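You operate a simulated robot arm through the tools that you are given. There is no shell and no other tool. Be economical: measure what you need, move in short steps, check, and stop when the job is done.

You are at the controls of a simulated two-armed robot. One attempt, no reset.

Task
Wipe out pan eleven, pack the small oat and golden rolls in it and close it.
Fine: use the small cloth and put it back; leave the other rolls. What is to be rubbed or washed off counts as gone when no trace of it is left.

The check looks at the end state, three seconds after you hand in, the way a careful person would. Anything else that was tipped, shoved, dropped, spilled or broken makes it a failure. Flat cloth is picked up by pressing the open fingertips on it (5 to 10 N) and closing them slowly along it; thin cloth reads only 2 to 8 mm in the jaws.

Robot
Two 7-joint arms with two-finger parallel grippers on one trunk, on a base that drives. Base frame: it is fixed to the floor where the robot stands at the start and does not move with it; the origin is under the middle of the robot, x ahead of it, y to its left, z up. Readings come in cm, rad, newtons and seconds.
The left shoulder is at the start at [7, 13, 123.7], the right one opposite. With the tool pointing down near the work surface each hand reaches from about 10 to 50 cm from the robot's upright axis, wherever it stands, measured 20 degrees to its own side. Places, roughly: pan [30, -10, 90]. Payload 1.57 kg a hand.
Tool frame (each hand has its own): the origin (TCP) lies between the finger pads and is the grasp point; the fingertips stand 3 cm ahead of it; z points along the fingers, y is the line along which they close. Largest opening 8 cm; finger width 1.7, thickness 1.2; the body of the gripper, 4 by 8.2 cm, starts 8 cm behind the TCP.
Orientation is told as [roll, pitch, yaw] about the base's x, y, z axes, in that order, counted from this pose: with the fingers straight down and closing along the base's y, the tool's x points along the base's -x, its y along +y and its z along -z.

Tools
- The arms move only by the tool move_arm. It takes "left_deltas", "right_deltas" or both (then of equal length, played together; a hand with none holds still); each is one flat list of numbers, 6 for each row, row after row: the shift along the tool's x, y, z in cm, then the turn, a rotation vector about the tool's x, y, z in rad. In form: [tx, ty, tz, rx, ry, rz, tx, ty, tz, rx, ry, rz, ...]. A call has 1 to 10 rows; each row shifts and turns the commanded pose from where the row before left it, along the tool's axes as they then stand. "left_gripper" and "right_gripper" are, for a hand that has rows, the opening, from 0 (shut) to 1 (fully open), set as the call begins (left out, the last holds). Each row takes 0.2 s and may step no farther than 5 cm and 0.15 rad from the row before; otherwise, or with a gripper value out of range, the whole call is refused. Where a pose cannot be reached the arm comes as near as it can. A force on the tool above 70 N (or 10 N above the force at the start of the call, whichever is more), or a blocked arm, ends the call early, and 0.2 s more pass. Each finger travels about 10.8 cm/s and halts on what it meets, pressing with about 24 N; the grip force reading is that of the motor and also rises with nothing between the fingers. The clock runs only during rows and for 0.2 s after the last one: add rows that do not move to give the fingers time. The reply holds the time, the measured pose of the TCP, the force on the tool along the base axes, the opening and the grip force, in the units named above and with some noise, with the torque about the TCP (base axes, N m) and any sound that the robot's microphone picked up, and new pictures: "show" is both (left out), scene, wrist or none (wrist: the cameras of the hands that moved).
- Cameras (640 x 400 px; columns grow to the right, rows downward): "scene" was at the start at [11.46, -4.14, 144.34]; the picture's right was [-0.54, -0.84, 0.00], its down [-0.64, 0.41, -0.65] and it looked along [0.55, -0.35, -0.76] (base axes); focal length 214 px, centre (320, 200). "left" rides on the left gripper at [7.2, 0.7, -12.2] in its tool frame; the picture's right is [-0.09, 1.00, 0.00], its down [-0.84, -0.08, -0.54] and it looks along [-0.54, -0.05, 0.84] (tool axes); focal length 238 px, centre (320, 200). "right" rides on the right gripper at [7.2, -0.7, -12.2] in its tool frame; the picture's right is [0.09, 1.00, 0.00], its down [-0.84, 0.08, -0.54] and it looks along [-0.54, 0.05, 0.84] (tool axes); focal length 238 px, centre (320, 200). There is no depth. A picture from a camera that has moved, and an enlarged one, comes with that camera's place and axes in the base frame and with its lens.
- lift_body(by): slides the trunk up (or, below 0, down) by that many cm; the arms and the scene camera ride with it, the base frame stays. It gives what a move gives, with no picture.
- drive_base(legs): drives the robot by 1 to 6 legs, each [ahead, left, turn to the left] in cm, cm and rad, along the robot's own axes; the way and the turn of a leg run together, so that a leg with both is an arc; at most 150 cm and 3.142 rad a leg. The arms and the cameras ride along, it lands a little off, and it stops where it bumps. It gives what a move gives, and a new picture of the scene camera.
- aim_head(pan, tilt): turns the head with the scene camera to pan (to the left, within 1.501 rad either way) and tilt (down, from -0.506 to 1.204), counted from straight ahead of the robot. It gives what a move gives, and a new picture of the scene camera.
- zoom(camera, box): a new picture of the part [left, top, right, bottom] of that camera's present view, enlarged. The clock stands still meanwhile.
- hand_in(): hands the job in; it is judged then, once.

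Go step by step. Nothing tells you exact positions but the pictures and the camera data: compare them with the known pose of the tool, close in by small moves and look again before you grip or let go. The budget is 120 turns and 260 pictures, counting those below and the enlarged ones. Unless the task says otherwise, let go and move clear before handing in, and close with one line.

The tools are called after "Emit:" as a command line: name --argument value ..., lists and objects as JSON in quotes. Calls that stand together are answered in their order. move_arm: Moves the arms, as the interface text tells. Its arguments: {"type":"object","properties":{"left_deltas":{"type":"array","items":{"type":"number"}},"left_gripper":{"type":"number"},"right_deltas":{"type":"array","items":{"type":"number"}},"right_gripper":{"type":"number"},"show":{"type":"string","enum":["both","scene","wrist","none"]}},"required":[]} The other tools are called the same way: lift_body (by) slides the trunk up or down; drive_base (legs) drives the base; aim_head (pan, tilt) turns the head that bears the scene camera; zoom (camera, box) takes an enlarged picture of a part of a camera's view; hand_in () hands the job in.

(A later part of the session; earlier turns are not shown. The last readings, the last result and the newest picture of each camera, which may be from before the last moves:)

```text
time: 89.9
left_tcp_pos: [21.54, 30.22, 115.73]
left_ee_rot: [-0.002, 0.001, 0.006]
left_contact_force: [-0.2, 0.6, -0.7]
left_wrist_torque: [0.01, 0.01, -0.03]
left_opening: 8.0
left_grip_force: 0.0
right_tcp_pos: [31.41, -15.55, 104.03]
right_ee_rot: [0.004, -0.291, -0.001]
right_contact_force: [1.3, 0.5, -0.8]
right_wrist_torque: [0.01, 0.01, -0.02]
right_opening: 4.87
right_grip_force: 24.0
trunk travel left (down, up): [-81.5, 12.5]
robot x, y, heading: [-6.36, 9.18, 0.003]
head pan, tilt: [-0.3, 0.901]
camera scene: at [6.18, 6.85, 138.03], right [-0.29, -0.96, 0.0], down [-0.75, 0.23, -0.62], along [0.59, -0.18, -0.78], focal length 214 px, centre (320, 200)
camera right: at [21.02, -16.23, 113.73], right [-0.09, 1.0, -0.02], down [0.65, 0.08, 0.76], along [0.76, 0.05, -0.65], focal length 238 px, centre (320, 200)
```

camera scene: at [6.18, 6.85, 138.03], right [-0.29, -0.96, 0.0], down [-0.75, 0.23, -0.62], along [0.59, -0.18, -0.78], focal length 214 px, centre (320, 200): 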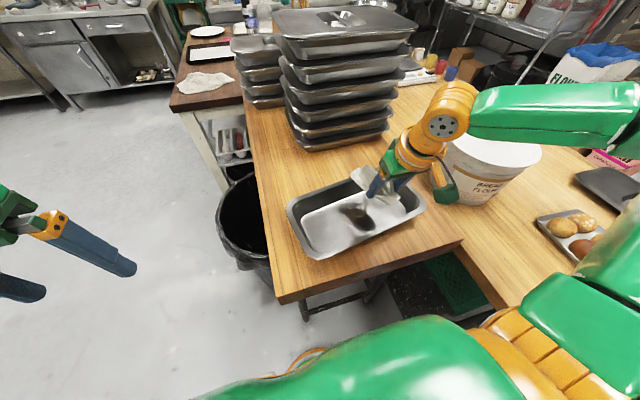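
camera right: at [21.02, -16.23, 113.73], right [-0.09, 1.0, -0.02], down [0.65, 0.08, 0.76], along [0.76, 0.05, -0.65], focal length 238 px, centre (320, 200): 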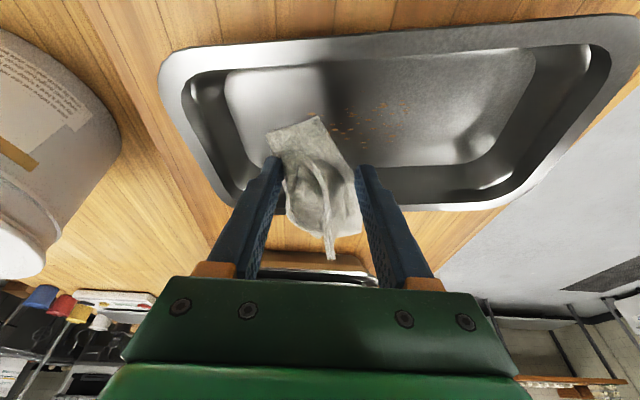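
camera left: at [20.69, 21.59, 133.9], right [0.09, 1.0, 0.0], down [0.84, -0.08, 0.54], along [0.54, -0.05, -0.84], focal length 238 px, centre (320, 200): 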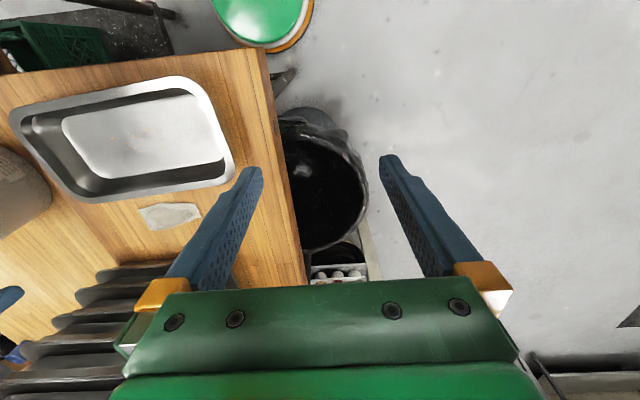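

Emit:
move_arm --right_deltas '[0, -2.8, 0, 0, 0, 0, 0.75, 0, 2.5, 0, 0, 0, 0.75, 0, 2.5, 0, 0, 0, 0.7, 0, 2.4, 0, 0, 0, 0.1, 0, 0.35, 0, 0, 0, 0, 0, 0, 0, 0, 0]' --show "none"

Emit:
move_arm --right_deltas '[0, 1.7, 0, 0, 0, 0, 0, 1.7, 0, 0, 0, 0, 0, 1.7, 0, 0, 0, 0, 0, 1.7, 0, 0, 0, 0, 0, 1.7, 0, 0, 0, 0, 0, 1.7, 0, 0, 0, 0, 0, 1.7, 0, 0, 0, 0, 0, 1.7, 0, 0, 0, 0, 0, 0, 0, 0, 0, 0]' --show "wrist"

```text
time: 91.3
left_tcp_pos: [21.59, 30.24, 115.79]
left_ee_rot: [0.0, 0.001, 0.006]
left_contact_force: [-1.0, -0.3, 0.0]
left_wrist_torque: [-0.04, -0.01, 0.0]
left_opening: 8.02
left_grip_force: 0.1
right_tcp_pos: [31.47, -18.15, 95.92]
right_ee_rot: [0.003, -0.29, 0.001]
right_contact_force: [-0.6, 0.3, 0.7]
right_wrist_torque: [0.03, 0.02, 0.01]
right_opening: 4.88
right_grip_force: 23.4
trunk travel left (down, up): [-81.5, 12.5]
robot x, y, heading: [-6.08, 8.81, 0.004]
head pan, tilt: [-0.3, 0.901]
```

```text
time: 93.3
left_tcp_pos: [21.56, 30.15, 115.82]
left_ee_rot: [0.002, -0.001, 0.005]
left_contact_force: [0.7, 0.2, 0.3]
left_wrist_torque: [0.0, 0.04, -0.01]
left_opening: 8.01
left_grip_force: 0.1
right_tcp_pos: [31.24, -4.57, 96.0]
right_ee_rot: [0.005, -0.29, -0.001]
right_contact_force: [-0.5, 0.0, -0.4]
right_wrist_torque: [-0.02, -0.01, -0.02]
right_opening: 4.88
right_grip_force: 24.6
trunk travel left (down, up): [-81.5, 12.5]
robot x, y, heading: [-5.54, 9.08, 0.006]
head pan, tilt: [-0.3, 0.901]
camera right: at [20.84, -5.4, 105.59], right [-0.09, 1.0, -0.02], down [0.65, 0.08, 0.76], along [0.76, 0.05, -0.65], focal length 238 px, centre (320, 200)
```

right: 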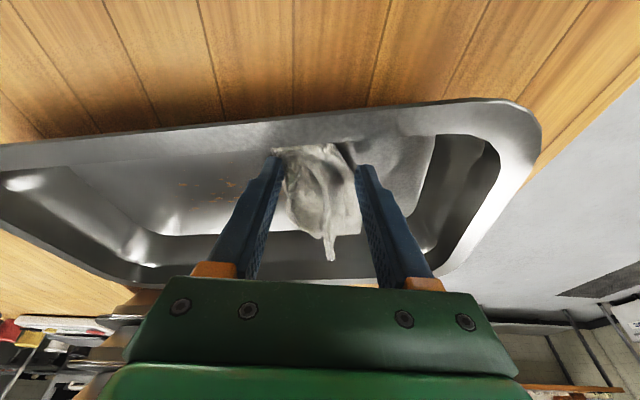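

Reach is fine now, but it wasn't pressing. Lower until I feel ~10 N, then stroke back.

Emit:
move_arm --right_deltas '[0.1, 0, 0.35, 0, 0, 0, 0.06, 0, 0.2, 0, 0, 0, 0, 0, 0, 0, 0, 0]' --show "none"

```text
time: 94.1
left_tcp_pos: [21.21, 30.17, 116.02]
left_ee_rot: [-0.002, -0.003, 0.004]
left_contact_force: [-0.8, -0.1, -0.2]
left_wrist_torque: [0.03, -0.02, 0.01]
left_opening: 8.01
left_grip_force: 0.0
right_tcp_pos: [31.0, -4.65, 95.66]
right_ee_rot: [0.004, -0.298, -0.001]
right_contact_force: [3.9, -3.2, 26.5]
right_wrist_torque: [0.18, -0.08, 0.03]
right_opening: 4.88
right_grip_force: 23.7
trunk travel left (down, up): [-81.5, 12.5]
robot x, y, heading: [-6.07, 9.32, 0.002]
head pan, tilt: [-0.3, 0.901]
```

Emit:
move_arm --right_deltas '[-0.05, 0, -0.2, 0, 0, 0, 0, -1.7, 0, 0, 0, 0, 0, -1.7, 0, 0, 0, 0, 0, -1.7, 0, 0, 0, 0, 0, -1.7, 0, 0, 0, 0, 0, -1.7, 0, 0, 0, 0, 0, -1.7, 0, 0, 0, 0, 0, -1.7, 0, 0, 0, 0, 0, -1.7, 0, 0, 0, 0, 0, 0, 0, 0, 0, 0]' --show "both"

```text
time: 96.3
left_tcp_pos: [21.41, 30.31, 115.84]
left_ee_rot: [-0.004, -0.002, 0.006]
left_contact_force: [-0.2, 0.3, -0.1]
left_wrist_torque: [0.01, 0.0, 0.0]
left_opening: 8.0
left_grip_force: 0.1
right_tcp_pos: [31.49, -17.98, 95.61]
right_ee_rot: [-0.001, -0.291, 0.0]
right_contact_force: [1.0, 2.9, 7.1]
right_wrist_torque: [0.23, -0.07, 0.04]
right_opening: 4.86
right_grip_force: 24.1
trunk travel left (down, up): [-81.5, 12.5]
robot x, y, heading: [-5.91, 8.6, 0.004]
head pan, tilt: [-0.3, 0.901]
camera scene: at [6.05, 7.08, 138.05], right [-0.29, -0.96, 0.0], down [-0.75, 0.23, -0.62], along [0.59, -0.18, -0.78], focal length 214 px, centre (320, 200)
camera right: at [21.06, -18.87, 105.24], right [-0.09, 1.0, -0.03], down [0.65, 0.08, 0.76], along [0.76, 0.05, -0.65], focal length 238 px, centre (320, 200)
```

scene: 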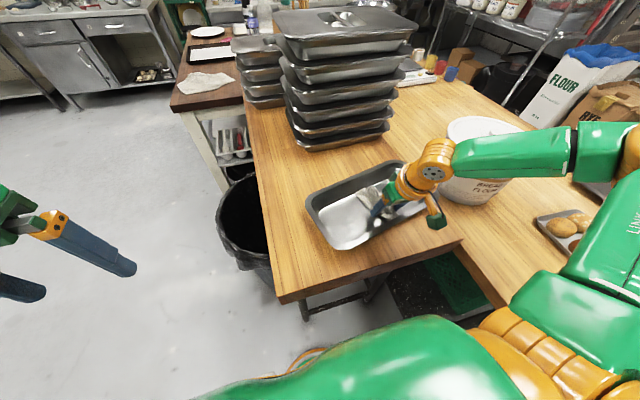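
right: 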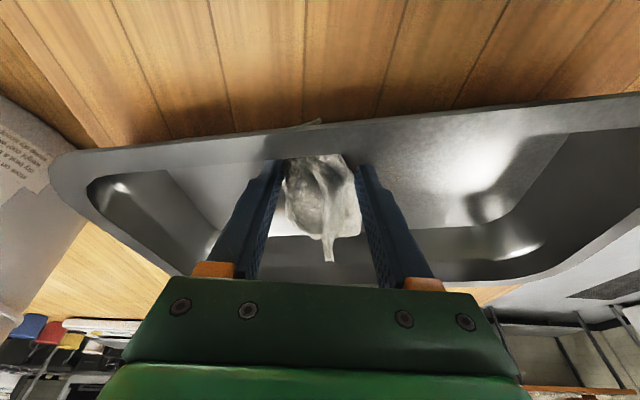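

The pan got dragged and rotated a bit. Lift the cloth straight up and look.

Emit:
move_arm --right_deltas '[-0.9, 0, -3, 0, 0, 0, -1.2, 0, -4, 0, 0, 0, -1.2, 0, -4, 0, 0, 0, 0, 0, 0, 0, 0, 0]' --show "both"

Emit:
zoom --camera "scene" --box '[270, 130, 470, 270]'

```text
time: 97.3
left_tcp_pos: [21.66, 30.07, 115.81]
left_ee_rot: [0.001, 0.0, 0.005]
left_contact_force: [0.1, -0.6, 0.6]
left_wrist_torque: [0.01, -0.01, 0.01]
left_opening: 8.0
left_grip_force: 0.1
right_tcp_pos: [31.45, -18.4, 107.15]
right_ee_rot: [0.002, -0.288, -0.001]
right_contact_force: [0.1, -0.5, -0.8]
right_wrist_torque: [0.02, 0.05, -0.02]
right_opening: 4.84
right_grip_force: 23.9
trunk travel left (down, up): [-81.5, 12.5]
robot x, y, heading: [-5.98, 8.75, 0.003]
head pan, tilt: [-0.3, 0.901]
camera scene: at [6.19, 6.77, 138.03], right [-0.29, -0.96, 0.0], down [-0.75, 0.23, -0.62], along [0.59, -0.18, -0.78], focal length 214 px, centre (320, 200)
camera right: at [21.07, -19.12, 116.82], right [-0.09, 1.0, -0.02], down [0.65, 0.07, 0.76], along [0.76, 0.05, -0.65], focal length 238 px, centre (320, 200)
```

scene: 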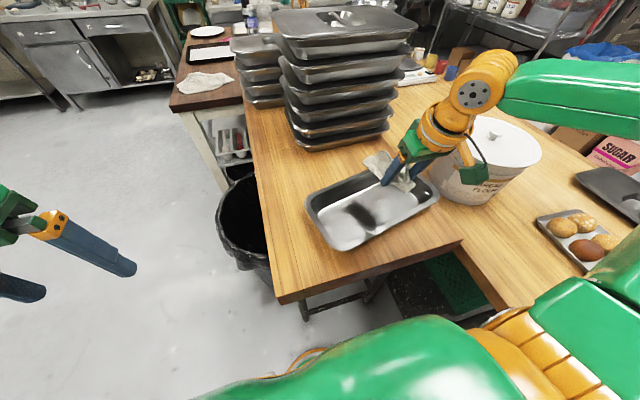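
right: 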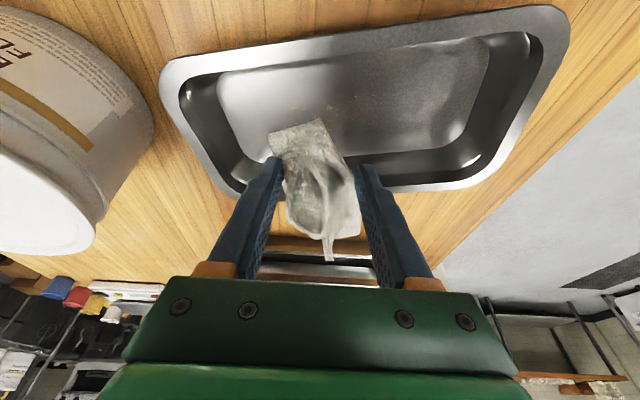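

```text
2.86 times, centred on (370, 200) of scene
camera zoom: at [6.19, 6.77, 138.03], right [-0.29, -0.96, 0.0], down [-0.75, 0.23, -0.62], along [0.59, -0.18, -0.78], focal length 613 px, centre (177, 200)
```

zoom: 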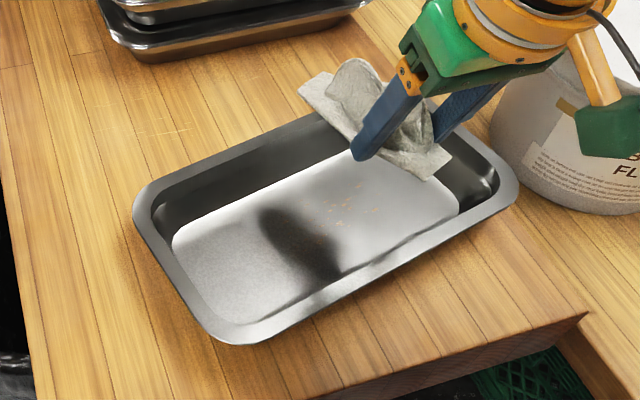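

Some specks remain and the pan slides along with the cloth (now centred about y -16). I'll hold the pan's left end with the left hand; first bring the left hand over.

Emit:
move_arm --left_deltas '[-1.3, -3.8, 0.9, 0, 0, 0, -1.3, -3.8, 0.9, 0, 0, 0, -1.3, -3.8, 0.9, 0, 0, 0, -1.3, -3.8, 0.9, 0, 0, 0, -1.3, -3.8, 0.9, 0, 0, 0, -1.3, -3.8, 0.9, 0, 0, 0, -1.3, -3.8, 0.9, 0, 0, 0, -1, -3.8, 0.9, 0, 0, 0, 0, 0, 0, 0, 0, 0]' --left_gripper 1.0 --show "both"

```text
time: 99.3
left_tcp_pos: [31.53, 1.64, 109.11]
left_ee_rot: [-0.005, -0.004, 0.006]
left_contact_force: [0.7, 0.0, -0.1]
left_wrist_torque: [0.01, 0.01, 0.0]
left_opening: 7.98
left_grip_force: 0.1
left hand out of reach, approached as far as the arm can: row 8
right_tcp_pos: [31.36, -18.22, 107.31]
right_ee_rot: [0.001, -0.289, 0.0]
right_contact_force: [-0.3, -0.1, -0.9]
right_wrist_torque: [-0.02, 0.04, -0.03]
right_opening: 4.83
right_grip_force: 23.9
trunk travel left (down, up): [-81.5, 12.5]
robot x, y, heading: [-5.81, 8.99, 0.005]
head pan, tilt: [-0.3, 0.901]
camera scene: at [6.18, 6.97, 138.03], right [-0.29, -0.96, 0.0], down [-0.75, 0.23, -0.62], along [0.59, -0.18, -0.78], focal length 214 px, centre (320, 200)
camera left: at [24.25, 2.19, 121.11], right [0.09, 1.0, 0.0], down [0.84, -0.07, 0.54], along [0.54, -0.05, -0.84], focal length 238 px, centre (320, 200)
```

scene: 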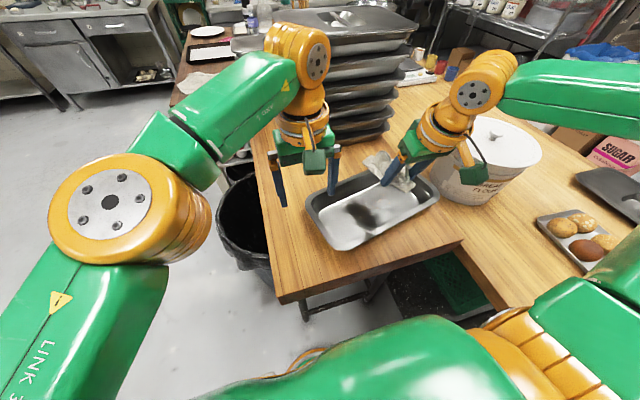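
left: 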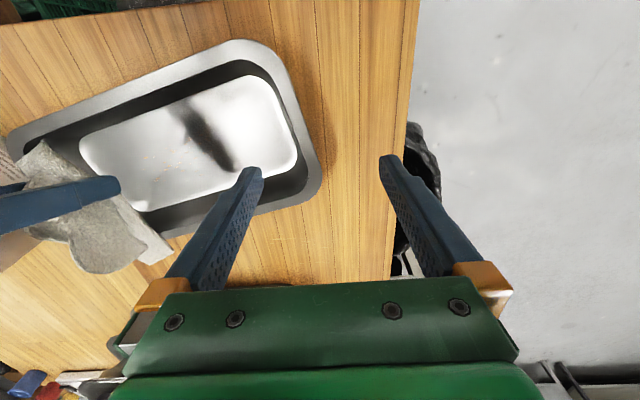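

The left camera sees the pan end well; the end edge runs (23.4,-3.4)→(38.3,0.7). Shift the robot right 5 cm so both hands can reach, moving the right hand +y in compensation.

Emit:
move_arm --right_deltas '[0, 2.5, -1, 0, 0, 0, 0, 2.5, -1, 0, 0, 0, 0, 0, 0, 0, 0, 0]' --left_deltas '[0, 1, 0, 0, 0, -0.13, 0, 1, 0, 0, 0, -0.13, 0, 0, 0, 0, 0, 0]' --show "none"

Emit:
drive_base --legs '[[0, -6, 0]]'

Emit:
move_arm --left_deltas '[0, 0, 1, 0, 0, 0, 0, 0, 0, 0, 0, 0]' --show "wrist"

```text
time: 100.1
left_tcp_pos: [31.43, 3.5, 108.81]
left_ee_rot: [0.001, 0.0, 0.266]
left_contact_force: [1.3, 0.6, -0.5]
left_wrist_torque: [0.04, 0.0, -0.01]
left_opening: 7.99
left_grip_force: 0.0
right_tcp_pos: [30.84, -13.2, 109.21]
right_ee_rot: [0.006, -0.289, -0.001]
right_contact_force: [0.8, -0.2, -0.8]
right_wrist_torque: [0.04, 0.03, 0.01]
right_opening: 4.8
right_grip_force: 24.7
trunk travel left (down, up): [-81.5, 12.5]
robot x, y, heading: [-5.92, 8.75, 0.003]
head pan, tilt: [-0.3, 0.901]
```

```text
time: 101.1
left_tcp_pos: [31.45, -1.68, 108.91]
left_ee_rot: [-0.006, 0.002, 0.269]
left_contact_force: [-0.6, 0.8, 0.6]
left_wrist_torque: [-0.05, 0.01, 0.02]
left_opening: 7.98
left_grip_force: 0.0
right_tcp_pos: [30.84, -18.4, 109.3]
right_ee_rot: [-0.003, -0.289, 0.0]
right_contact_force: [0.4, 0.7, -0.6]
right_wrist_torque: [-0.06, 0.05, -0.02]
right_opening: 4.81
right_grip_force: 24.4
trunk travel left (down, up): [-81.5, 12.5]
robot x, y, heading: [-6.42, 2.98, 0.006]
head pan, tilt: [-0.3, 0.901]
camera scene: at [6.19, 1.76, 138.05], right [-0.29, -0.96, 0.01], down [-0.75, 0.22, -0.62], along [0.59, -0.19, -0.78], focal length 214 px, centre (320, 200)
```

scene: 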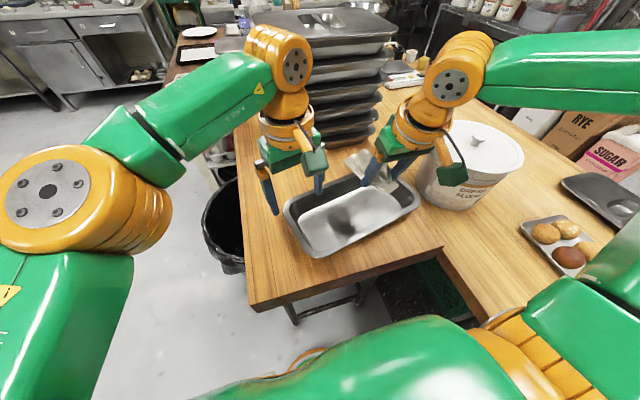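

```text
time: 101.7
left_tcp_pos: [31.53, -2.16, 107.82]
left_ee_rot: [-0.003, 0.0, 0.268]
left_contact_force: [-0.1, 0.5, -0.1]
left_wrist_torque: [-0.03, -0.03, 0.0]
left_opening: 8.01
left_grip_force: 0.0
right_tcp_pos: [30.88, -18.9, 109.3]
right_ee_rot: [0.001, -0.29, 0.003]
right_contact_force: [0.4, 0.4, -1.0]
right_wrist_torque: [-0.03, 0.02, 0.01]
right_opening: 4.8
right_grip_force: 24.5
trunk travel left (down, up): [-81.5, 12.5]
robot x, y, heading: [-5.74, 3.15, 0.005]
head pan, tilt: [-0.3, 0.901]
camera left: at [24.31, -3.5, 120.0], right [-0.17, 0.98, 0.0], down [0.83, 0.15, 0.54], along [0.53, 0.09, -0.84], focal length 238 px, centre (320, 200)
```

left: 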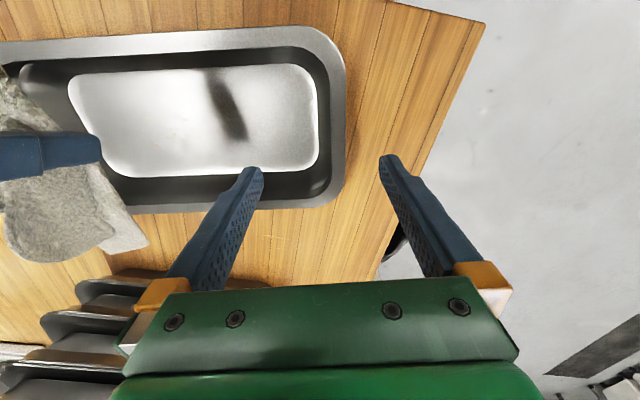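

Left gripper is aligned with the pan end. Descend around the end wall.

Emit:
move_arm --left_deltas '[0.74, 1.08, 0, 0, 0, 0, 0, 0, 2.5, 0, 0, 0, 0, 0, 2.5, 0, 0, 0, 0, 0, 2, 0, 0, 0, 0, 0, 0, 0, 0, 0]' --show "wrist"

```text
time: 102.9
left_tcp_pos: [30.44, -1.28, 100.98]
left_ee_rot: [-0.001, 0.0, 0.27]
left_contact_force: [0.5, -0.6, 0.0]
left_wrist_torque: [-0.01, -0.02, -0.04]
left_opening: 8.01
left_grip_force: 0.1
right_tcp_pos: [30.94, -19.12, 109.25]
right_ee_rot: [0.003, -0.29, 0.001]
right_contact_force: [0.0, 0.0, -0.3]
right_wrist_torque: [0.01, 0.04, 0.0]
right_opening: 4.81
right_grip_force: 23.9
trunk travel left (down, up): [-81.5, 12.5]
robot x, y, heading: [-5.56, 3.24, 0.004]
head pan, tilt: [-0.3, 0.901]
camera left: at [23.34, -2.8, 113.0], right [-0.17, 0.98, 0.0], down [0.83, 0.15, 0.54], along [0.53, 0.09, -0.84], focal length 238 px, centre (320, 200)
```

left: 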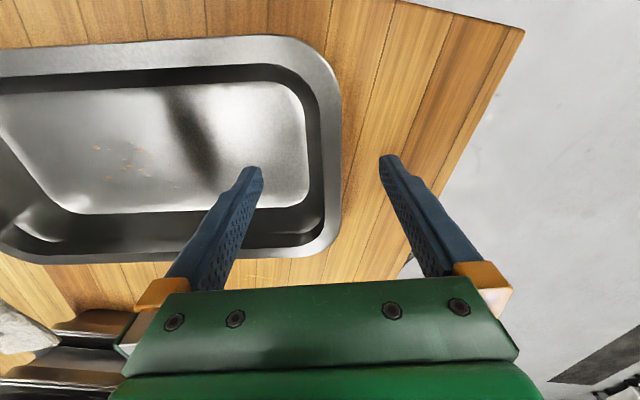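

Emit:
move_arm --left_deltas '[0, 0, 2.2, 0, 0, 0, 0, 0, 2.0, 0, 0, 0, 0, 0, 0, 0, 0, 0]' --show "none"

Emit:
move_arm --left_deltas '[0, 0, 0, 0, 0, 0, 0, 0, 0, 0, 0, 0, 0, 0, 0, 0, 0, 0]' --left_gripper 0.2 --show "both"

```text
time: 103.7
left_tcp_pos: [30.45, -1.58, 96.74]
left_ee_rot: [0.0, 0.0, 0.265]
left_contact_force: [-0.2, 0.3, -0.8]
left_wrist_torque: [-0.04, -0.01, 0.01]
left_opening: 7.98
left_grip_force: 0.1
right_tcp_pos: [30.88, -19.18, 109.15]
right_ee_rot: [0.003, -0.29, 0.0]
right_contact_force: [-0.4, -1.0, 0.0]
right_wrist_torque: [0.01, -0.01, 0.02]
right_opening: 4.86
right_grip_force: 24.0
trunk travel left (down, up): [-81.5, 12.5]
robot x, y, heading: [-5.84, 3.12, 0.001]
head pan, tilt: [-0.3, 0.901]
```

```text
time: 104.5
left_tcp_pos: [30.42, -1.59, 96.66]
left_ee_rot: [-0.002, 0.001, 0.266]
left_contact_force: [-0.7, 0.1, 0.8]
left_wrist_torque: [-0.81, -0.27, -0.37]
left_opening: 2.42
left_grip_force: 24.2
right_tcp_pos: [30.77, -19.1, 109.25]
right_ee_rot: [0.003, -0.288, 0.001]
right_contact_force: [-0.6, -0.3, -1.0]
right_wrist_torque: [0.01, 0.02, 0.01]
right_opening: 4.81
right_grip_force: 24.2
trunk travel left (down, up): [-81.5, 12.5]
robot x, y, heading: [-6.15, 3.06, 0.006]
head pan, tilt: [-0.3, 0.901]
camera scene: at [6.14, 0.92, 138.04], right [-0.29, -0.96, 0.0], down [-0.75, 0.23, -0.62], along [0.59, -0.18, -0.78], focal length 214 px, centre (320, 200)
camera left: at [23.19, -2.88, 108.81], right [-0.17, 0.98, 0.0], down [0.83, 0.15, 0.54], along [0.53, 0.09, -0.84], focal length 238 px, centre (320, 200)
```

scene: 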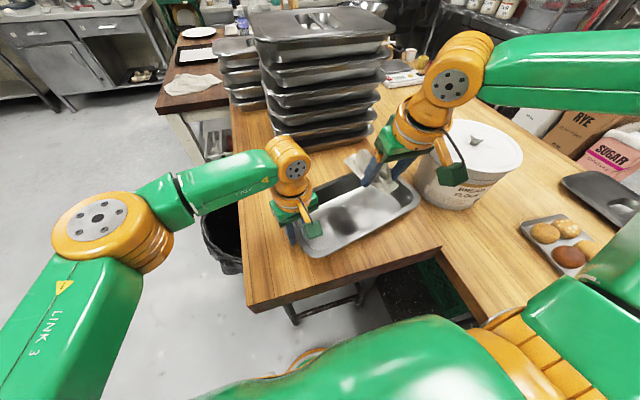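
left: 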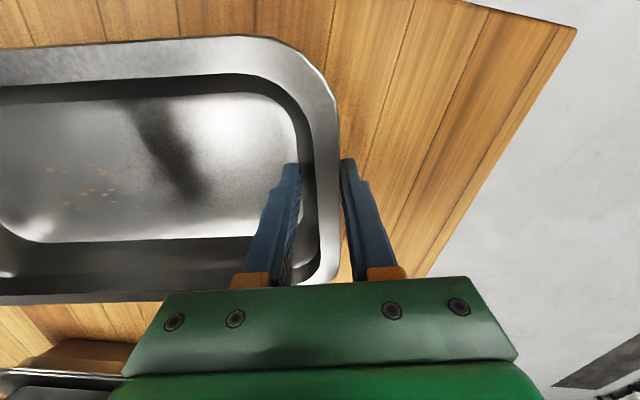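

The left hand holds the pan rim. Now lower the cloth at the −y end of the residue (x 32–37, y -22…-14).

Emit:
move_arm --right_deltas '[-1.5, -2.2, 0.45, 0, 0, 0, -1.5, -2.2, 0.45, 0, 0, 0, 0.9, 0, 3.02, 0, 0, 0, 0.9, 0, 3.02, 0, 0, 0, 0.9, 0, 3.02, 0, 0, 0, 0.9, 0, 3.02, 0, 0, 0, 0.17, 0, 0.57, 0, 0, 0, 0, 0, 0, 0, 0, 0]' --show "wrist"

```text
time: 106.3
left_tcp_pos: [30.24, -1.52, 96.71]
left_ee_rot: [-0.002, -0.002, 0.267]
left_contact_force: [2.2, -0.5, 0.3]
left_wrist_torque: [-0.84, -0.58, 0.16]
left_opening: 2.37
left_grip_force: 24.2
right_tcp_pos: [33.77, -23.55, 96.02]
right_ee_rot: [0.005, -0.29, 0.0]
right_contact_force: [-5.7, -0.6, 1.5]
right_wrist_torque: [-0.02, -0.06, 0.01]
right_opening: 4.84
right_grip_force: 23.8
trunk travel left (down, up): [-81.5, 12.5]
robot x, y, heading: [-5.71, 3.23, 0.008]
head pan, tilt: [-0.3, 0.901]
camera right: at [23.41, -24.31, 105.64], right [-0.09, 1.0, -0.02], down [0.65, 0.08, 0.76], along [0.76, 0.05, -0.65], focal length 238 px, centre (320, 200)
```

right: 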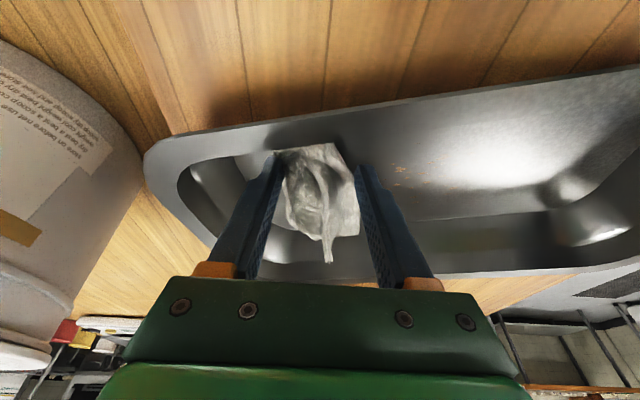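

Emit:
move_arm --right_deltas '[0.8, 0, -0.2, 0, 0, 0, 0.1, 0, 0.35, 0, 0, 0, 0, 0, 0, 0, 0, 0]' --show "none"

```text
time: 107.1
left_tcp_pos: [30.27, -1.54, 96.6]
left_ee_rot: [-0.001, -0.001, 0.266]
left_contact_force: [-4.3, -2.3, 4.8]
left_wrist_torque: [-0.83, -0.01, -0.36]
left_opening: 2.38
left_grip_force: 24.2
right_tcp_pos: [33.17, -23.41, 95.72]
right_ee_rot: [0.003, -0.292, 0.001]
right_contact_force: [5.7, 1.8, 2.7]
right_wrist_torque: [0.0, 0.01, -0.01]
right_opening: 4.81
right_grip_force: 23.8
trunk travel left (down, up): [-81.5, 12.5]
robot x, y, heading: [-5.84, 2.95, 0.004]
head pan, tilt: [-0.3, 0.901]
```

Emit:
move_arm --right_deltas '[0.08, 0, 0.25, 0, 0, 0, 0.3, 1.6, -0.09, 0, 0, 0, 0.3, 1.6, -0.09, 0, 0, 0, 0.3, 1.6, -0.09, 0, 0, 0, 0.3, 1.6, -0.09, 0, 0, 0, 0.3, 1.6, -0.09, 0, 0, 0, 0.3, 1.6, -0.09, 0, 0, 0, 0.3, 1.6, -0.09, 0, 0, 0, 0, 0, 0, 0, 0, 0]' --show "both"

Emit:
zoom --camera "left" --box '[0, 60, 320, 260]'

```text
time: 109.1
left_tcp_pos: [29.91, -1.48, 96.81]
left_ee_rot: [-0.006, -0.007, 0.267]
left_contact_force: [7.9, 6.9, 7.1]
left_wrist_torque: [-0.48, -0.52, 0.12]
left_opening: 2.36
left_grip_force: 23.9
right_tcp_pos: [30.37, -12.21, 95.51]
right_ee_rot: [0.004, -0.291, -0.002]
right_contact_force: [-9.6, -9.1, 16.4]
right_wrist_torque: [-0.63, -0.02, -0.43]
right_opening: 4.81
right_grip_force: 23.8
trunk travel left (down, up): [-81.5, 12.5]
robot x, y, heading: [-6.18, 2.91, -0.0]
head pan, tilt: [-0.3, 0.901]
camera scene: at [5.56, 1.0, 138.1], right [-0.29, -0.96, 0.0], down [-0.75, 0.23, -0.62], along [0.6, -0.18, -0.78], focal length 214 px, centre (320, 200)
camera right: at [20.03, -12.93, 105.11], right [-0.09, 1.0, -0.02], down [0.64, 0.08, 0.76], along [0.76, 0.05, -0.65], focal length 238 px, centre (320, 200)
```

scene: 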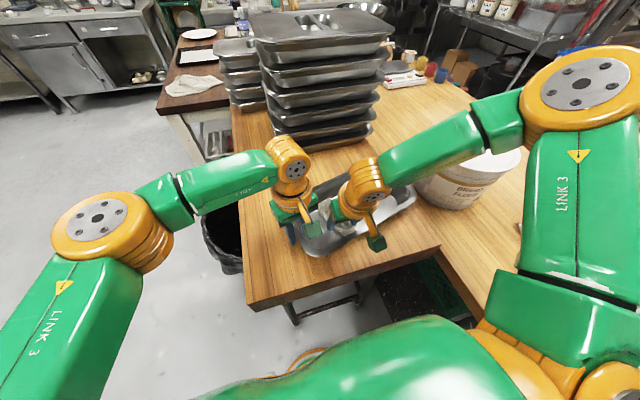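
right: 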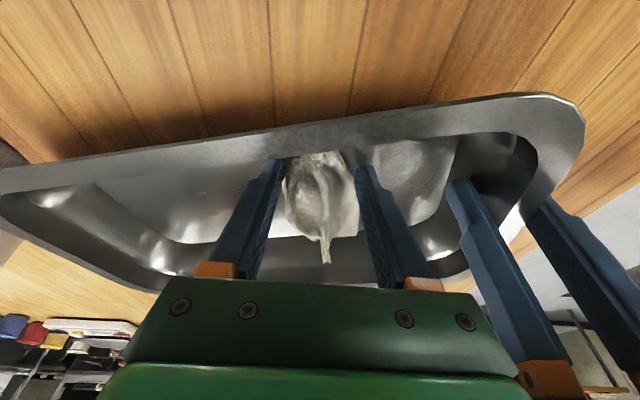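

```text
2.00 times, centred on (160, 160) of left
camera zoom: at [22.78, -2.81, 108.94], right [-0.17, 0.98, 0.0], down [0.82, 0.15, 0.55], along [0.54, 0.09, -0.84], focal length 477 px, centre (640, 280)
```

zoom: 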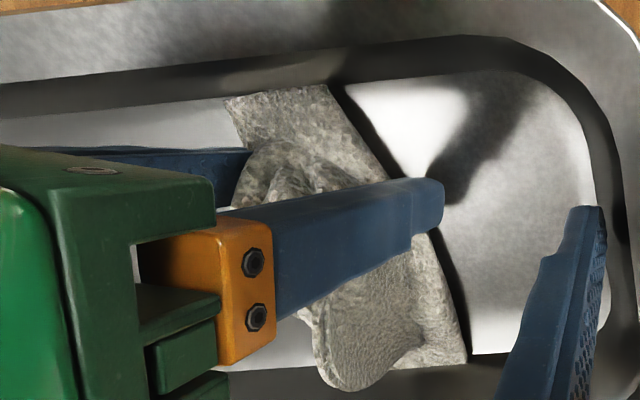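

Stroke back and then lift to inspect.

Emit:
move_arm --right_deltas '[0, -1.6, 0, 0, 0, 0, -0.3, -1.6, 0.09, 0, 0, 0, -0.3, -1.6, 0.09, 0, 0, 0, -0.3, -1.6, 0.09, 0, 0, 0, -0.3, -1.6, 0.09, 0, 0, 0, -0.3, -1.6, 0.09, 0, 0, 0, -0.3, -1.6, 0.09, 0, 0, 0, 0, 0, 0, 0, 0, 0]' --show "none"

Emit:
move_arm --right_deltas '[-0.9, 0, -3, 0, 0, 0, -1.2, -1, -4, 0, 0, 0, -1.2, -2, -4, 0, 0, 0, 0, 0, 0, 0, 0, 0]' --show "wrist"

Emit:
zoom --camera "left" --box '[0, 60, 320, 260]'

```text
time: 110.9
left_tcp_pos: [30.03, -1.48, 96.77]
left_ee_rot: [-0.002, -0.005, 0.264]
left_contact_force: [-3.8, -12.5, 14.6]
left_wrist_torque: [-1.04, -0.03, -0.5]
left_opening: 2.4
left_grip_force: 23.8
right_tcp_pos: [32.56, -23.47, 95.52]
right_ee_rot: [0.003, -0.294, 0.001]
right_contact_force: [4.9, 8.1, 10.0]
right_wrist_torque: [-0.04, 0.03, -0.11]
right_opening: 4.78
right_grip_force: 24.2
trunk travel left (down, up): [-81.5, 12.5]
robot x, y, heading: [-5.87, 3.54, 0.007]
head pan, tilt: [-0.3, 0.901]
```

```text
time: 111.9
left_tcp_pos: [30.06, -1.48, 96.67]
left_ee_rot: [-0.002, -0.004, 0.267]
left_contact_force: [-2.7, 0.1, 9.1]
left_wrist_torque: [-0.62, -0.95, -0.23]
left_opening: 2.4
left_grip_force: 23.4
right_tcp_pos: [32.45, -26.52, 106.86]
right_ee_rot: [0.004, -0.292, 0.0]
right_contact_force: [-0.4, 0.4, -0.5]
right_wrist_torque: [-0.02, 0.05, -0.03]
right_opening: 4.82
right_grip_force: 24.0
trunk travel left (down, up): [-81.5, 12.5]
robot x, y, heading: [-5.79, 2.85, 0.002]
head pan, tilt: [-0.3, 0.901]
camera right: at [22.05, -27.23, 116.44], right [-0.09, 1.0, -0.02], down [0.65, 0.08, 0.76], along [0.76, 0.05, -0.65], focal length 238 px, centre (320, 200)
```

right: 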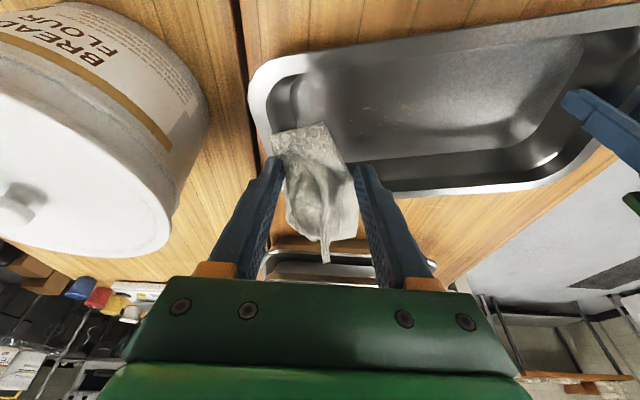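

```text
2.00 times, centred on (160, 160) of left
camera zoom: at [22.93, -2.83, 108.86], right [-0.17, 0.98, 0.0], down [0.83, 0.15, 0.54], along [0.54, 0.09, -0.84], focal length 477 px, centre (640, 280)
```

zoom: 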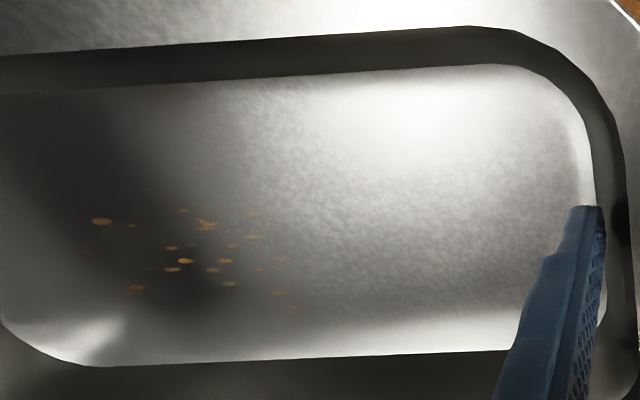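

Residue is fading with each pass. More strokes: back down at (33.6,-22) with multiple passes.

Emit:
move_arm --right_deltas '[-1.05, 2.3, 0.3, 0, 0, 0, 0, 2.2, 0, 0, 0, 0, 0.79, 0, 2.64, 0, 0, 0, 0.79, 0, 2.64, 0, 0, 0, 0.79, 0, 2.64, 0, 0, 0, 0.83, 0, 2.8, 0, 0, 0, 0.05, 0, 0.15, 0, 0, 0, 0, 0, 0, 0, 0, 0]' --show "none"

Emit:
move_arm --right_deltas '[0.25, 1.6, -0.07, 0, 0, 0, 0.3, 1.6, -0.09, 0, 0, 0, 0.3, 1.6, -0.09, 0, 0, 0, 0.3, 1.6, -0.09, 0, 0, 0, 0.3, 1.6, -0.09, 0, 0, 0, -0.3, -1.6, 0.09, 0, 0, 0, -0.3, -1.6, 0.09, 0, 0, 0, -0.3, -1.6, 0.09, 0, 0, 0, -0.3, -1.6, 0.09, 0, 0, 0, -0.3, -1.6, 0.09, 0, 0, 0]' --show "none"

Emit:
move_arm --right_deltas '[0.25, 1.6, -0.07, 0, 0, 0, 0.3, 1.6, -0.09, 0, 0, 0, 0.3, 1.6, -0.09, 0, 0, 0, 0.3, 1.6, -0.09, 0, 0, 0, 0.3, 1.6, -0.09, 0, 0, 0, -0.3, -1.6, 0.09, 0, 0, 0, -0.3, -1.6, 0.09, 0, 0, 0, -0.3, -1.6, 0.09, 0, 0, 0, -0.3, -1.6, 0.09, 0, 0, 0, -0.3, -1.6, 0.09, 0, 0, 0]' --show "wrist"

Emit:
zoom --camera "left" --box '[0, 60, 320, 260]'

```text
time: 113.7
left_tcp_pos: [30.24, -1.59, 96.84]
left_ee_rot: [-0.001, -0.003, 0.266]
left_contact_force: [6.8, -1.5, 4.8]
left_wrist_torque: [-0.63, -0.98, 0.56]
left_opening: 2.38
left_grip_force: 24.8
right_tcp_pos: [33.73, -22.15, 95.65]
right_ee_rot: [0.005, -0.292, 0.001]
right_contact_force: [-8.4, -1.4, 3.1]
right_wrist_torque: [0.03, -0.19, -0.05]
right_opening: 4.8
right_grip_force: 24.0
trunk travel left (down, up): [-81.5, 12.5]
robot x, y, heading: [-6.21, 2.82, 0.006]
head pan, tilt: [-0.3, 0.901]
```

```text
time: 115.9
left_tcp_pos: [30.31, -1.59, 96.77]
left_ee_rot: [-0.001, -0.002, 0.267]
left_contact_force: [0.0, -3.6, 14.4]
left_wrist_torque: [-0.87, 0.17, 0.26]
left_opening: 2.42
left_grip_force: 24.4
right_tcp_pos: [33.93, -22.26, 95.54]
right_ee_rot: [0.004, -0.292, -0.001]
right_contact_force: [3.4, 2.8, 0.7]
right_wrist_torque: [0.05, 0.02, -0.04]
right_opening: 4.79
right_grip_force: 23.8
trunk travel left (down, up): [-81.5, 12.5]
robot x, y, heading: [-5.98, 2.86, 0.004]
head pan, tilt: [-0.3, 0.901]
```

```text
time: 118.1
left_tcp_pos: [30.32, -1.55, 96.78]
left_ee_rot: [-0.003, -0.002, 0.263]
left_contact_force: [-1.9, -5.6, 10.1]
left_wrist_torque: [-0.98, 0.18, 0.22]
left_opening: 2.45
left_grip_force: 24.1
right_tcp_pos: [33.96, -22.14, 95.57]
right_ee_rot: [0.003, -0.29, 0.002]
right_contact_force: [3.5, 2.6, 2.4]
right_wrist_torque: [0.0, 0.09, -0.07]
right_opening: 4.8
right_grip_force: 23.6
trunk travel left (down, up): [-81.5, 12.5]
robot x, y, heading: [-5.9, 3.06, 0.008]
head pan, tilt: [-0.3, 0.901]
camera right: at [23.65, -22.79, 105.12], right [-0.09, 1.0, -0.02], down [0.65, 0.08, 0.76], along [0.76, 0.05, -0.65], focal length 238 px, centre (320, 200)
```

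right: 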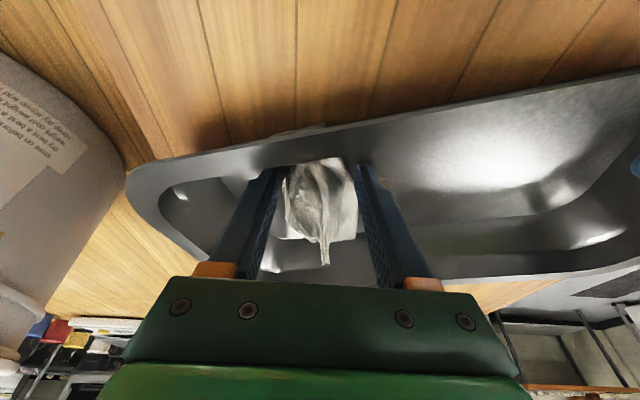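

```text
2.00 times, centred on (160, 160) of left
camera zoom: at [23.1, -2.85, 108.85], right [-0.17, 0.98, 0.0], down [0.83, 0.15, 0.54], along [0.53, 0.09, -0.84], focal length 477 px, centre (640, 280)
```

zoom: 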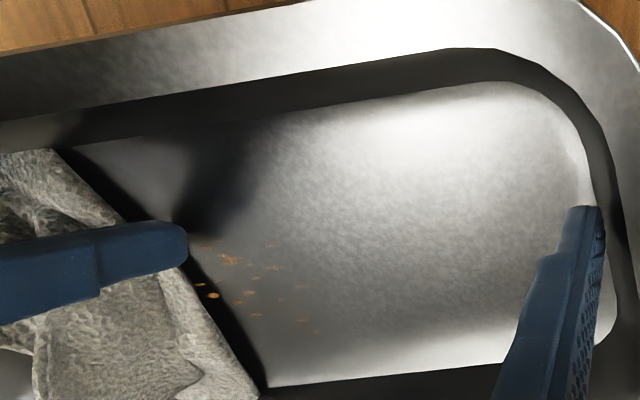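

Still some specks and the press is light at this end; press ~0.4 cm deeper and repeat.

Emit:
move_arm --right_deltas '[0.12, 0, 0.4, 0, 0, 0, 0.3, 1.5, -0.09, 0, 0, 0, 0.3, 1.5, -0.09, 0, 0, 0, 0.3, 1.5, -0.09, 0, 0, 0, 0.3, 1.5, -0.09, 0, 0, 0, 0.3, 1.5, -0.09, 0, 0, 0, 0.3, 1.5, -0.09, 0, 0, 0]' --show "none"

Emit:
move_arm --right_deltas '[-0.3, -1.5, 0.09, 0, 0, 0, -0.3, -1.5, 0.09, 0, 0, 0, -0.3, -1.5, 0.09, 0, 0, 0, -0.3, -1.5, 0.09, 0, 0, 0, -0.3, -1.5, 0.09, 0, 0, 0, -0.3, -1.5, 0.09, 0, 0, 0]' --show "none"

Emit:
move_arm --right_deltas '[0.3, 1.5, -0.09, 0, 0, 0, 0.3, 1.5, -0.09, 0, 0, 0, 0.3, 1.5, -0.09, 0, 0, 0, 0.3, 1.5, -0.09, 0, 0, 0, 0.3, 1.5, -0.09, 0, 0, 0, 0.3, 1.5, -0.09, 0, 0, 0]' --show "none"

Emit:
move_arm --right_deltas '[-0.3, -1.5, 0.09, 0, 0, 0, -0.3, -1.5, 0.09, 0, 0, 0, -0.3, -1.5, 0.09, 0, 0, 0, -0.3, -1.5, 0.09, 0, 0, 0, -0.3, -1.5, 0.09, 0, 0, 0, -0.3, -1.5, 0.09, 0, 0, 0, -1.2, 0, -4, 0, 0, 0, -1.2, -2, -4, 0, 0, 0, 0, 0, 0, 0, 0, 0]' --show "wrist"

Emit:
zoom --camera "left" --box '[0, 60, 320, 260]'

```text
time: 119.7
left_tcp_pos: [29.59, -1.45, 97.02]
left_ee_rot: [-0.008, -0.01, 0.268]
left_contact_force: [-1.1, 3.3, 13.0]
left_wrist_torque: [-0.71, 0.09, 0.37]
left_opening: 2.39
left_grip_force: 24.0
right_tcp_pos: [31.36, -13.49, 95.4]
right_ee_rot: [-0.002, -0.301, -0.005]
right_contact_force: [-10.7, -4.0, 19.2]
right_wrist_torque: [0.04, -0.06, -0.21]
right_opening: 4.78
right_grip_force: 23.9
trunk travel left (down, up): [-81.5, 12.5]
robot x, y, heading: [-6.13, 2.92, 0.002]
head pan, tilt: [-0.3, 0.901]
stopped in row 7 (right hand): the force on the tool passed its limit at 84 N (the readings are from after the stop); the commanded pose is now the measured one
```

```text
time: 121.1
left_tcp_pos: [29.78, -1.26, 97.07]
left_ee_rot: [-0.006, -0.01, 0.268]
left_contact_force: [-5.4, -12.2, 16.7]
left_wrist_torque: [-0.82, -0.3, 0.39]
left_opening: 2.34
left_grip_force: 24.3
right_tcp_pos: [33.41, -22.21, 95.49]
right_ee_rot: [-0.002, -0.299, -0.001]
right_contact_force: [3.2, 11.4, 23.3]
right_wrist_torque: [0.74, 0.01, -0.05]
right_opening: 4.81
right_grip_force: 24.3
trunk travel left (down, up): [-81.5, 12.5]
robot x, y, heading: [-6.12, 3.24, 0.004]
head pan, tilt: [-0.3, 0.901]
```

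```text
time: 122.2
left_tcp_pos: [29.6, -1.36, 97.06]
left_ee_rot: [-0.004, -0.011, 0.27]
left_contact_force: [-2.9, 0.4, 16.0]
left_wrist_torque: [-0.76, -0.05, 0.45]
left_opening: 2.35
left_grip_force: 23.7
right_tcp_pos: [32.12, -16.21, 95.52]
right_ee_rot: [-0.004, -0.304, -0.003]
right_contact_force: [-7.0, -2.7, 17.7]
right_wrist_torque: [0.38, 0.04, 0.27]
right_opening: 4.75
right_grip_force: 23.8
trunk travel left (down, up): [-81.5, 12.5]
robot x, y, heading: [-6.02, 2.96, 0.001]
head pan, tilt: [-0.3, 0.901]
stopped in row 5 (right hand): the force on the tool passed its limit at 91 N (the readings are from after the stop); the commanded pose is now the measured one
```

```text
time: 124.2
left_tcp_pos: [30.05, -1.27, 96.83]
left_ee_rot: [0.003, -0.006, 0.269]
left_contact_force: [-6.7, 1.2, 16.0]
left_wrist_torque: [-0.56, -0.48, 0.41]
left_opening: 2.38
left_grip_force: 23.6
right_tcp_pos: [34.43, -27.37, 103.74]
right_ee_rot: [-0.003, -0.296, -0.006]
right_contact_force: [-0.2, -0.1, -0.4]
right_wrist_torque: [0.01, 0.01, 0.01]
right_opening: 4.74
right_grip_force: 24.2
trunk travel left (down, up): [-81.5, 12.5]
robot x, y, heading: [-6.07, 3.23, 0.01]
head pan, tilt: [-0.3, 0.901]
camera right: at [24.02, -28.01, 113.26], right [-0.08, 1.0, -0.03], down [0.64, 0.08, 0.76], along [0.76, 0.04, -0.65], focal length 238 px, centre (320, 200)
```

right: 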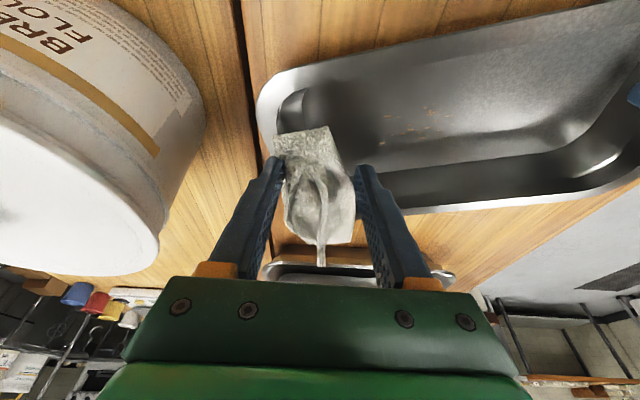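

```text
2.00 times, centred on (160, 160) of left
camera zoom: at [22.76, -2.72, 108.88], right [-0.17, 0.98, 0.0], down [0.82, 0.15, 0.55], along [0.54, 0.1, -0.84], focal length 477 px, centre (640, 280)
```

zoom: 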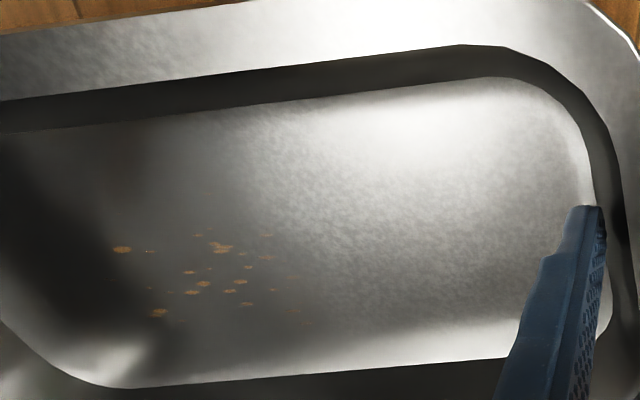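

The cloth's long side spans the whole pan width and rides on the walls, so it isn't touching the middle. I'll first slide the pan back toward its original place with the left hand (+5.5 cm y, −0.2 rad), then turn the cloth 90° so it lies along the pan.

Emit:
move_arm --left_deltas '[-0.36, 1.32, -0.2, 0, 0, 0.05, -0.32, 1.32, 0, 0, 0, 0.05, -0.26, 1.34, 0, 0, 0, 0.05, -0.2, 1.34, 0, 0, 0, 0.05, 0, 0, 0, 0, 0, 0]' --right_deltas '[-0.9, 0.5, -3, 0, 0, 0, 0, 2, 0, 0, 0, 0, 0, 2, 0, 0, 0, 0, 0, 2, 0, 0, 0, 0, 0, 0, 0, 0, 0, 0]' --show "both"

```text
time: 125.4
left_tcp_pos: [30.63, 3.95, 96.79]
left_ee_rot: [0.003, -0.002, 0.069]
left_contact_force: [1.7, 0.1, 0.1]
left_wrist_torque: [-0.78, -0.28, 0.39]
left_opening: 2.4
left_grip_force: 24.3
right_tcp_pos: [34.83, -21.13, 106.61]
right_ee_rot: [-0.001, -0.291, -0.006]
right_contact_force: [0.0, 0.5, -1.3]
right_wrist_torque: [-0.04, -0.01, 0.02]
right_opening: 4.75
right_grip_force: 24.1
trunk travel left (down, up): [-81.5, 12.5]
robot x, y, heading: [-6.09, 3.01, 0.006]
head pan, tilt: [-0.3, 0.901]
camera scene: at [6.25, 0.94, 138.03], right [-0.29, -0.96, 0.0], down [-0.75, 0.23, -0.62], along [0.59, -0.18, -0.78], focal length 214 px, centre (320, 200)
camera right: at [24.42, -21.68, 116.15], right [-0.08, 1.0, -0.03], down [0.65, 0.08, 0.76], along [0.76, 0.04, -0.65], focal length 238 px, centre (320, 200)
camera left: at [23.37, 4.06, 108.97], right [0.02, 1.0, 0.0], down [0.84, -0.02, 0.54], along [0.54, -0.01, -0.84], focal length 238 px, centre (320, 200)
```

scene: 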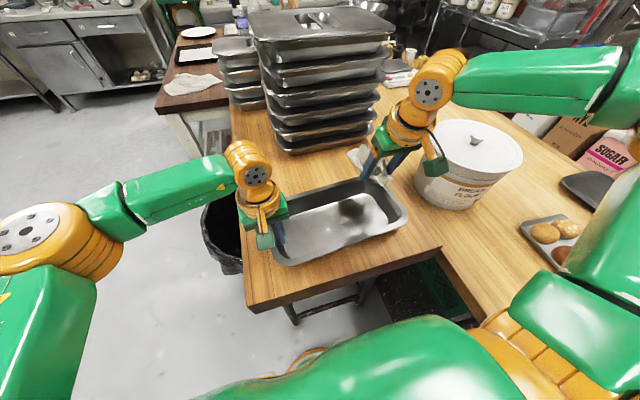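
right: 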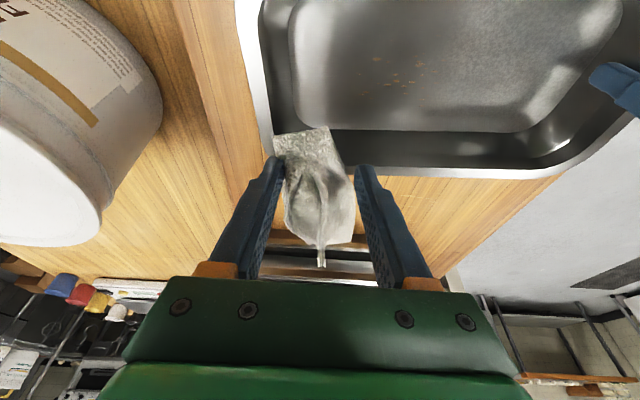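
left: 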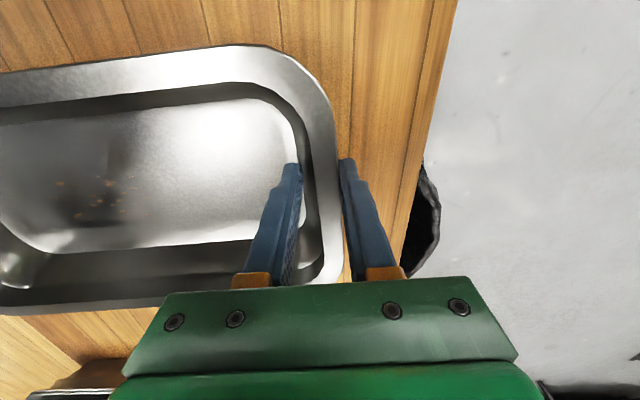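

Pan is back near its original pose; specks now at about (33.4,-14.7). Move over them and yaw the cloth by 1.4 rad.

Emit:
move_arm --right_deltas '[0.5, 3.2, 0, 0, 0, 0, 0.5, 3.2, 0, 0, 0, 0, 0, 0, 0, -0.04, 0, -0.134, 0, 0, 0, -0.04, 0, -0.134, 0, 0, 0, -0.04, 0, -0.134, 0, 0, 0, -0.04, 0, -0.134, 0, 0, 0, -0.04, 0, -0.134, 0, 0, 0, -0.04, 0, -0.134, 0, 0, 0, 0, 0, 0]' --show "both"

```text
time: 127.4
left_tcp_pos: [30.66, 4.05, 96.79]
left_ee_rot: [0.003, -0.003, 0.067]
left_contact_force: [0.6, 1.2, 0.6]
left_wrist_torque: [-0.81, 0.24, 0.15]
left_opening: 2.35
left_grip_force: 24.0
right_tcp_pos: [33.76, -14.43, 106.34]
right_ee_rot: [-0.003, -0.288, 0.836]
right_contact_force: [-0.1, 0.0, -0.3]
right_wrist_torque: [-0.02, 0.01, 0.04]
right_opening: 4.8
right_grip_force: 23.5
trunk travel left (down, up): [-81.5, 12.5]
robot x, y, heading: [-6.1, 2.94, 0.004]
head pan, tilt: [-0.3, 0.901]
camera scene: at [6.24, 1.01, 138.03], right [-0.29, -0.96, 0.0], down [-0.75, 0.23, -0.62], along [0.59, -0.18, -0.78], focal length 214 px, centre (320, 200)
camera right: at [27.36, -22.66, 115.93], right [-0.8, 0.6, -0.03], down [0.38, 0.53, 0.76], along [0.47, 0.59, -0.65], focal length 238 px, centre (320, 200)
```

scene: 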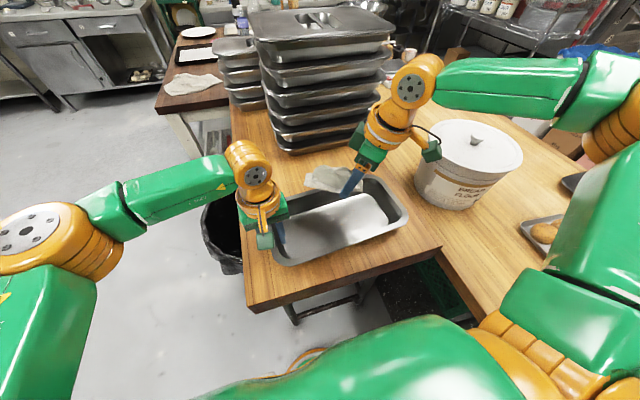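
right: 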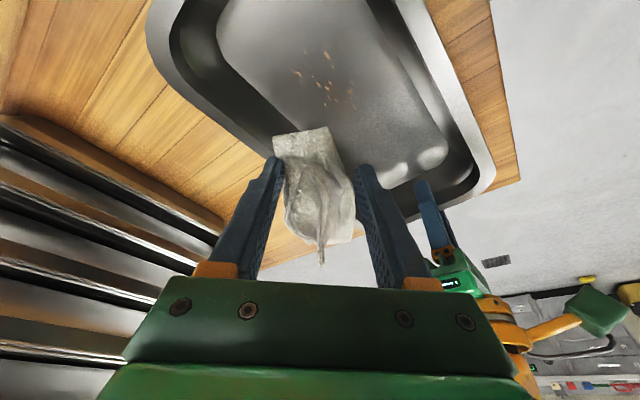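

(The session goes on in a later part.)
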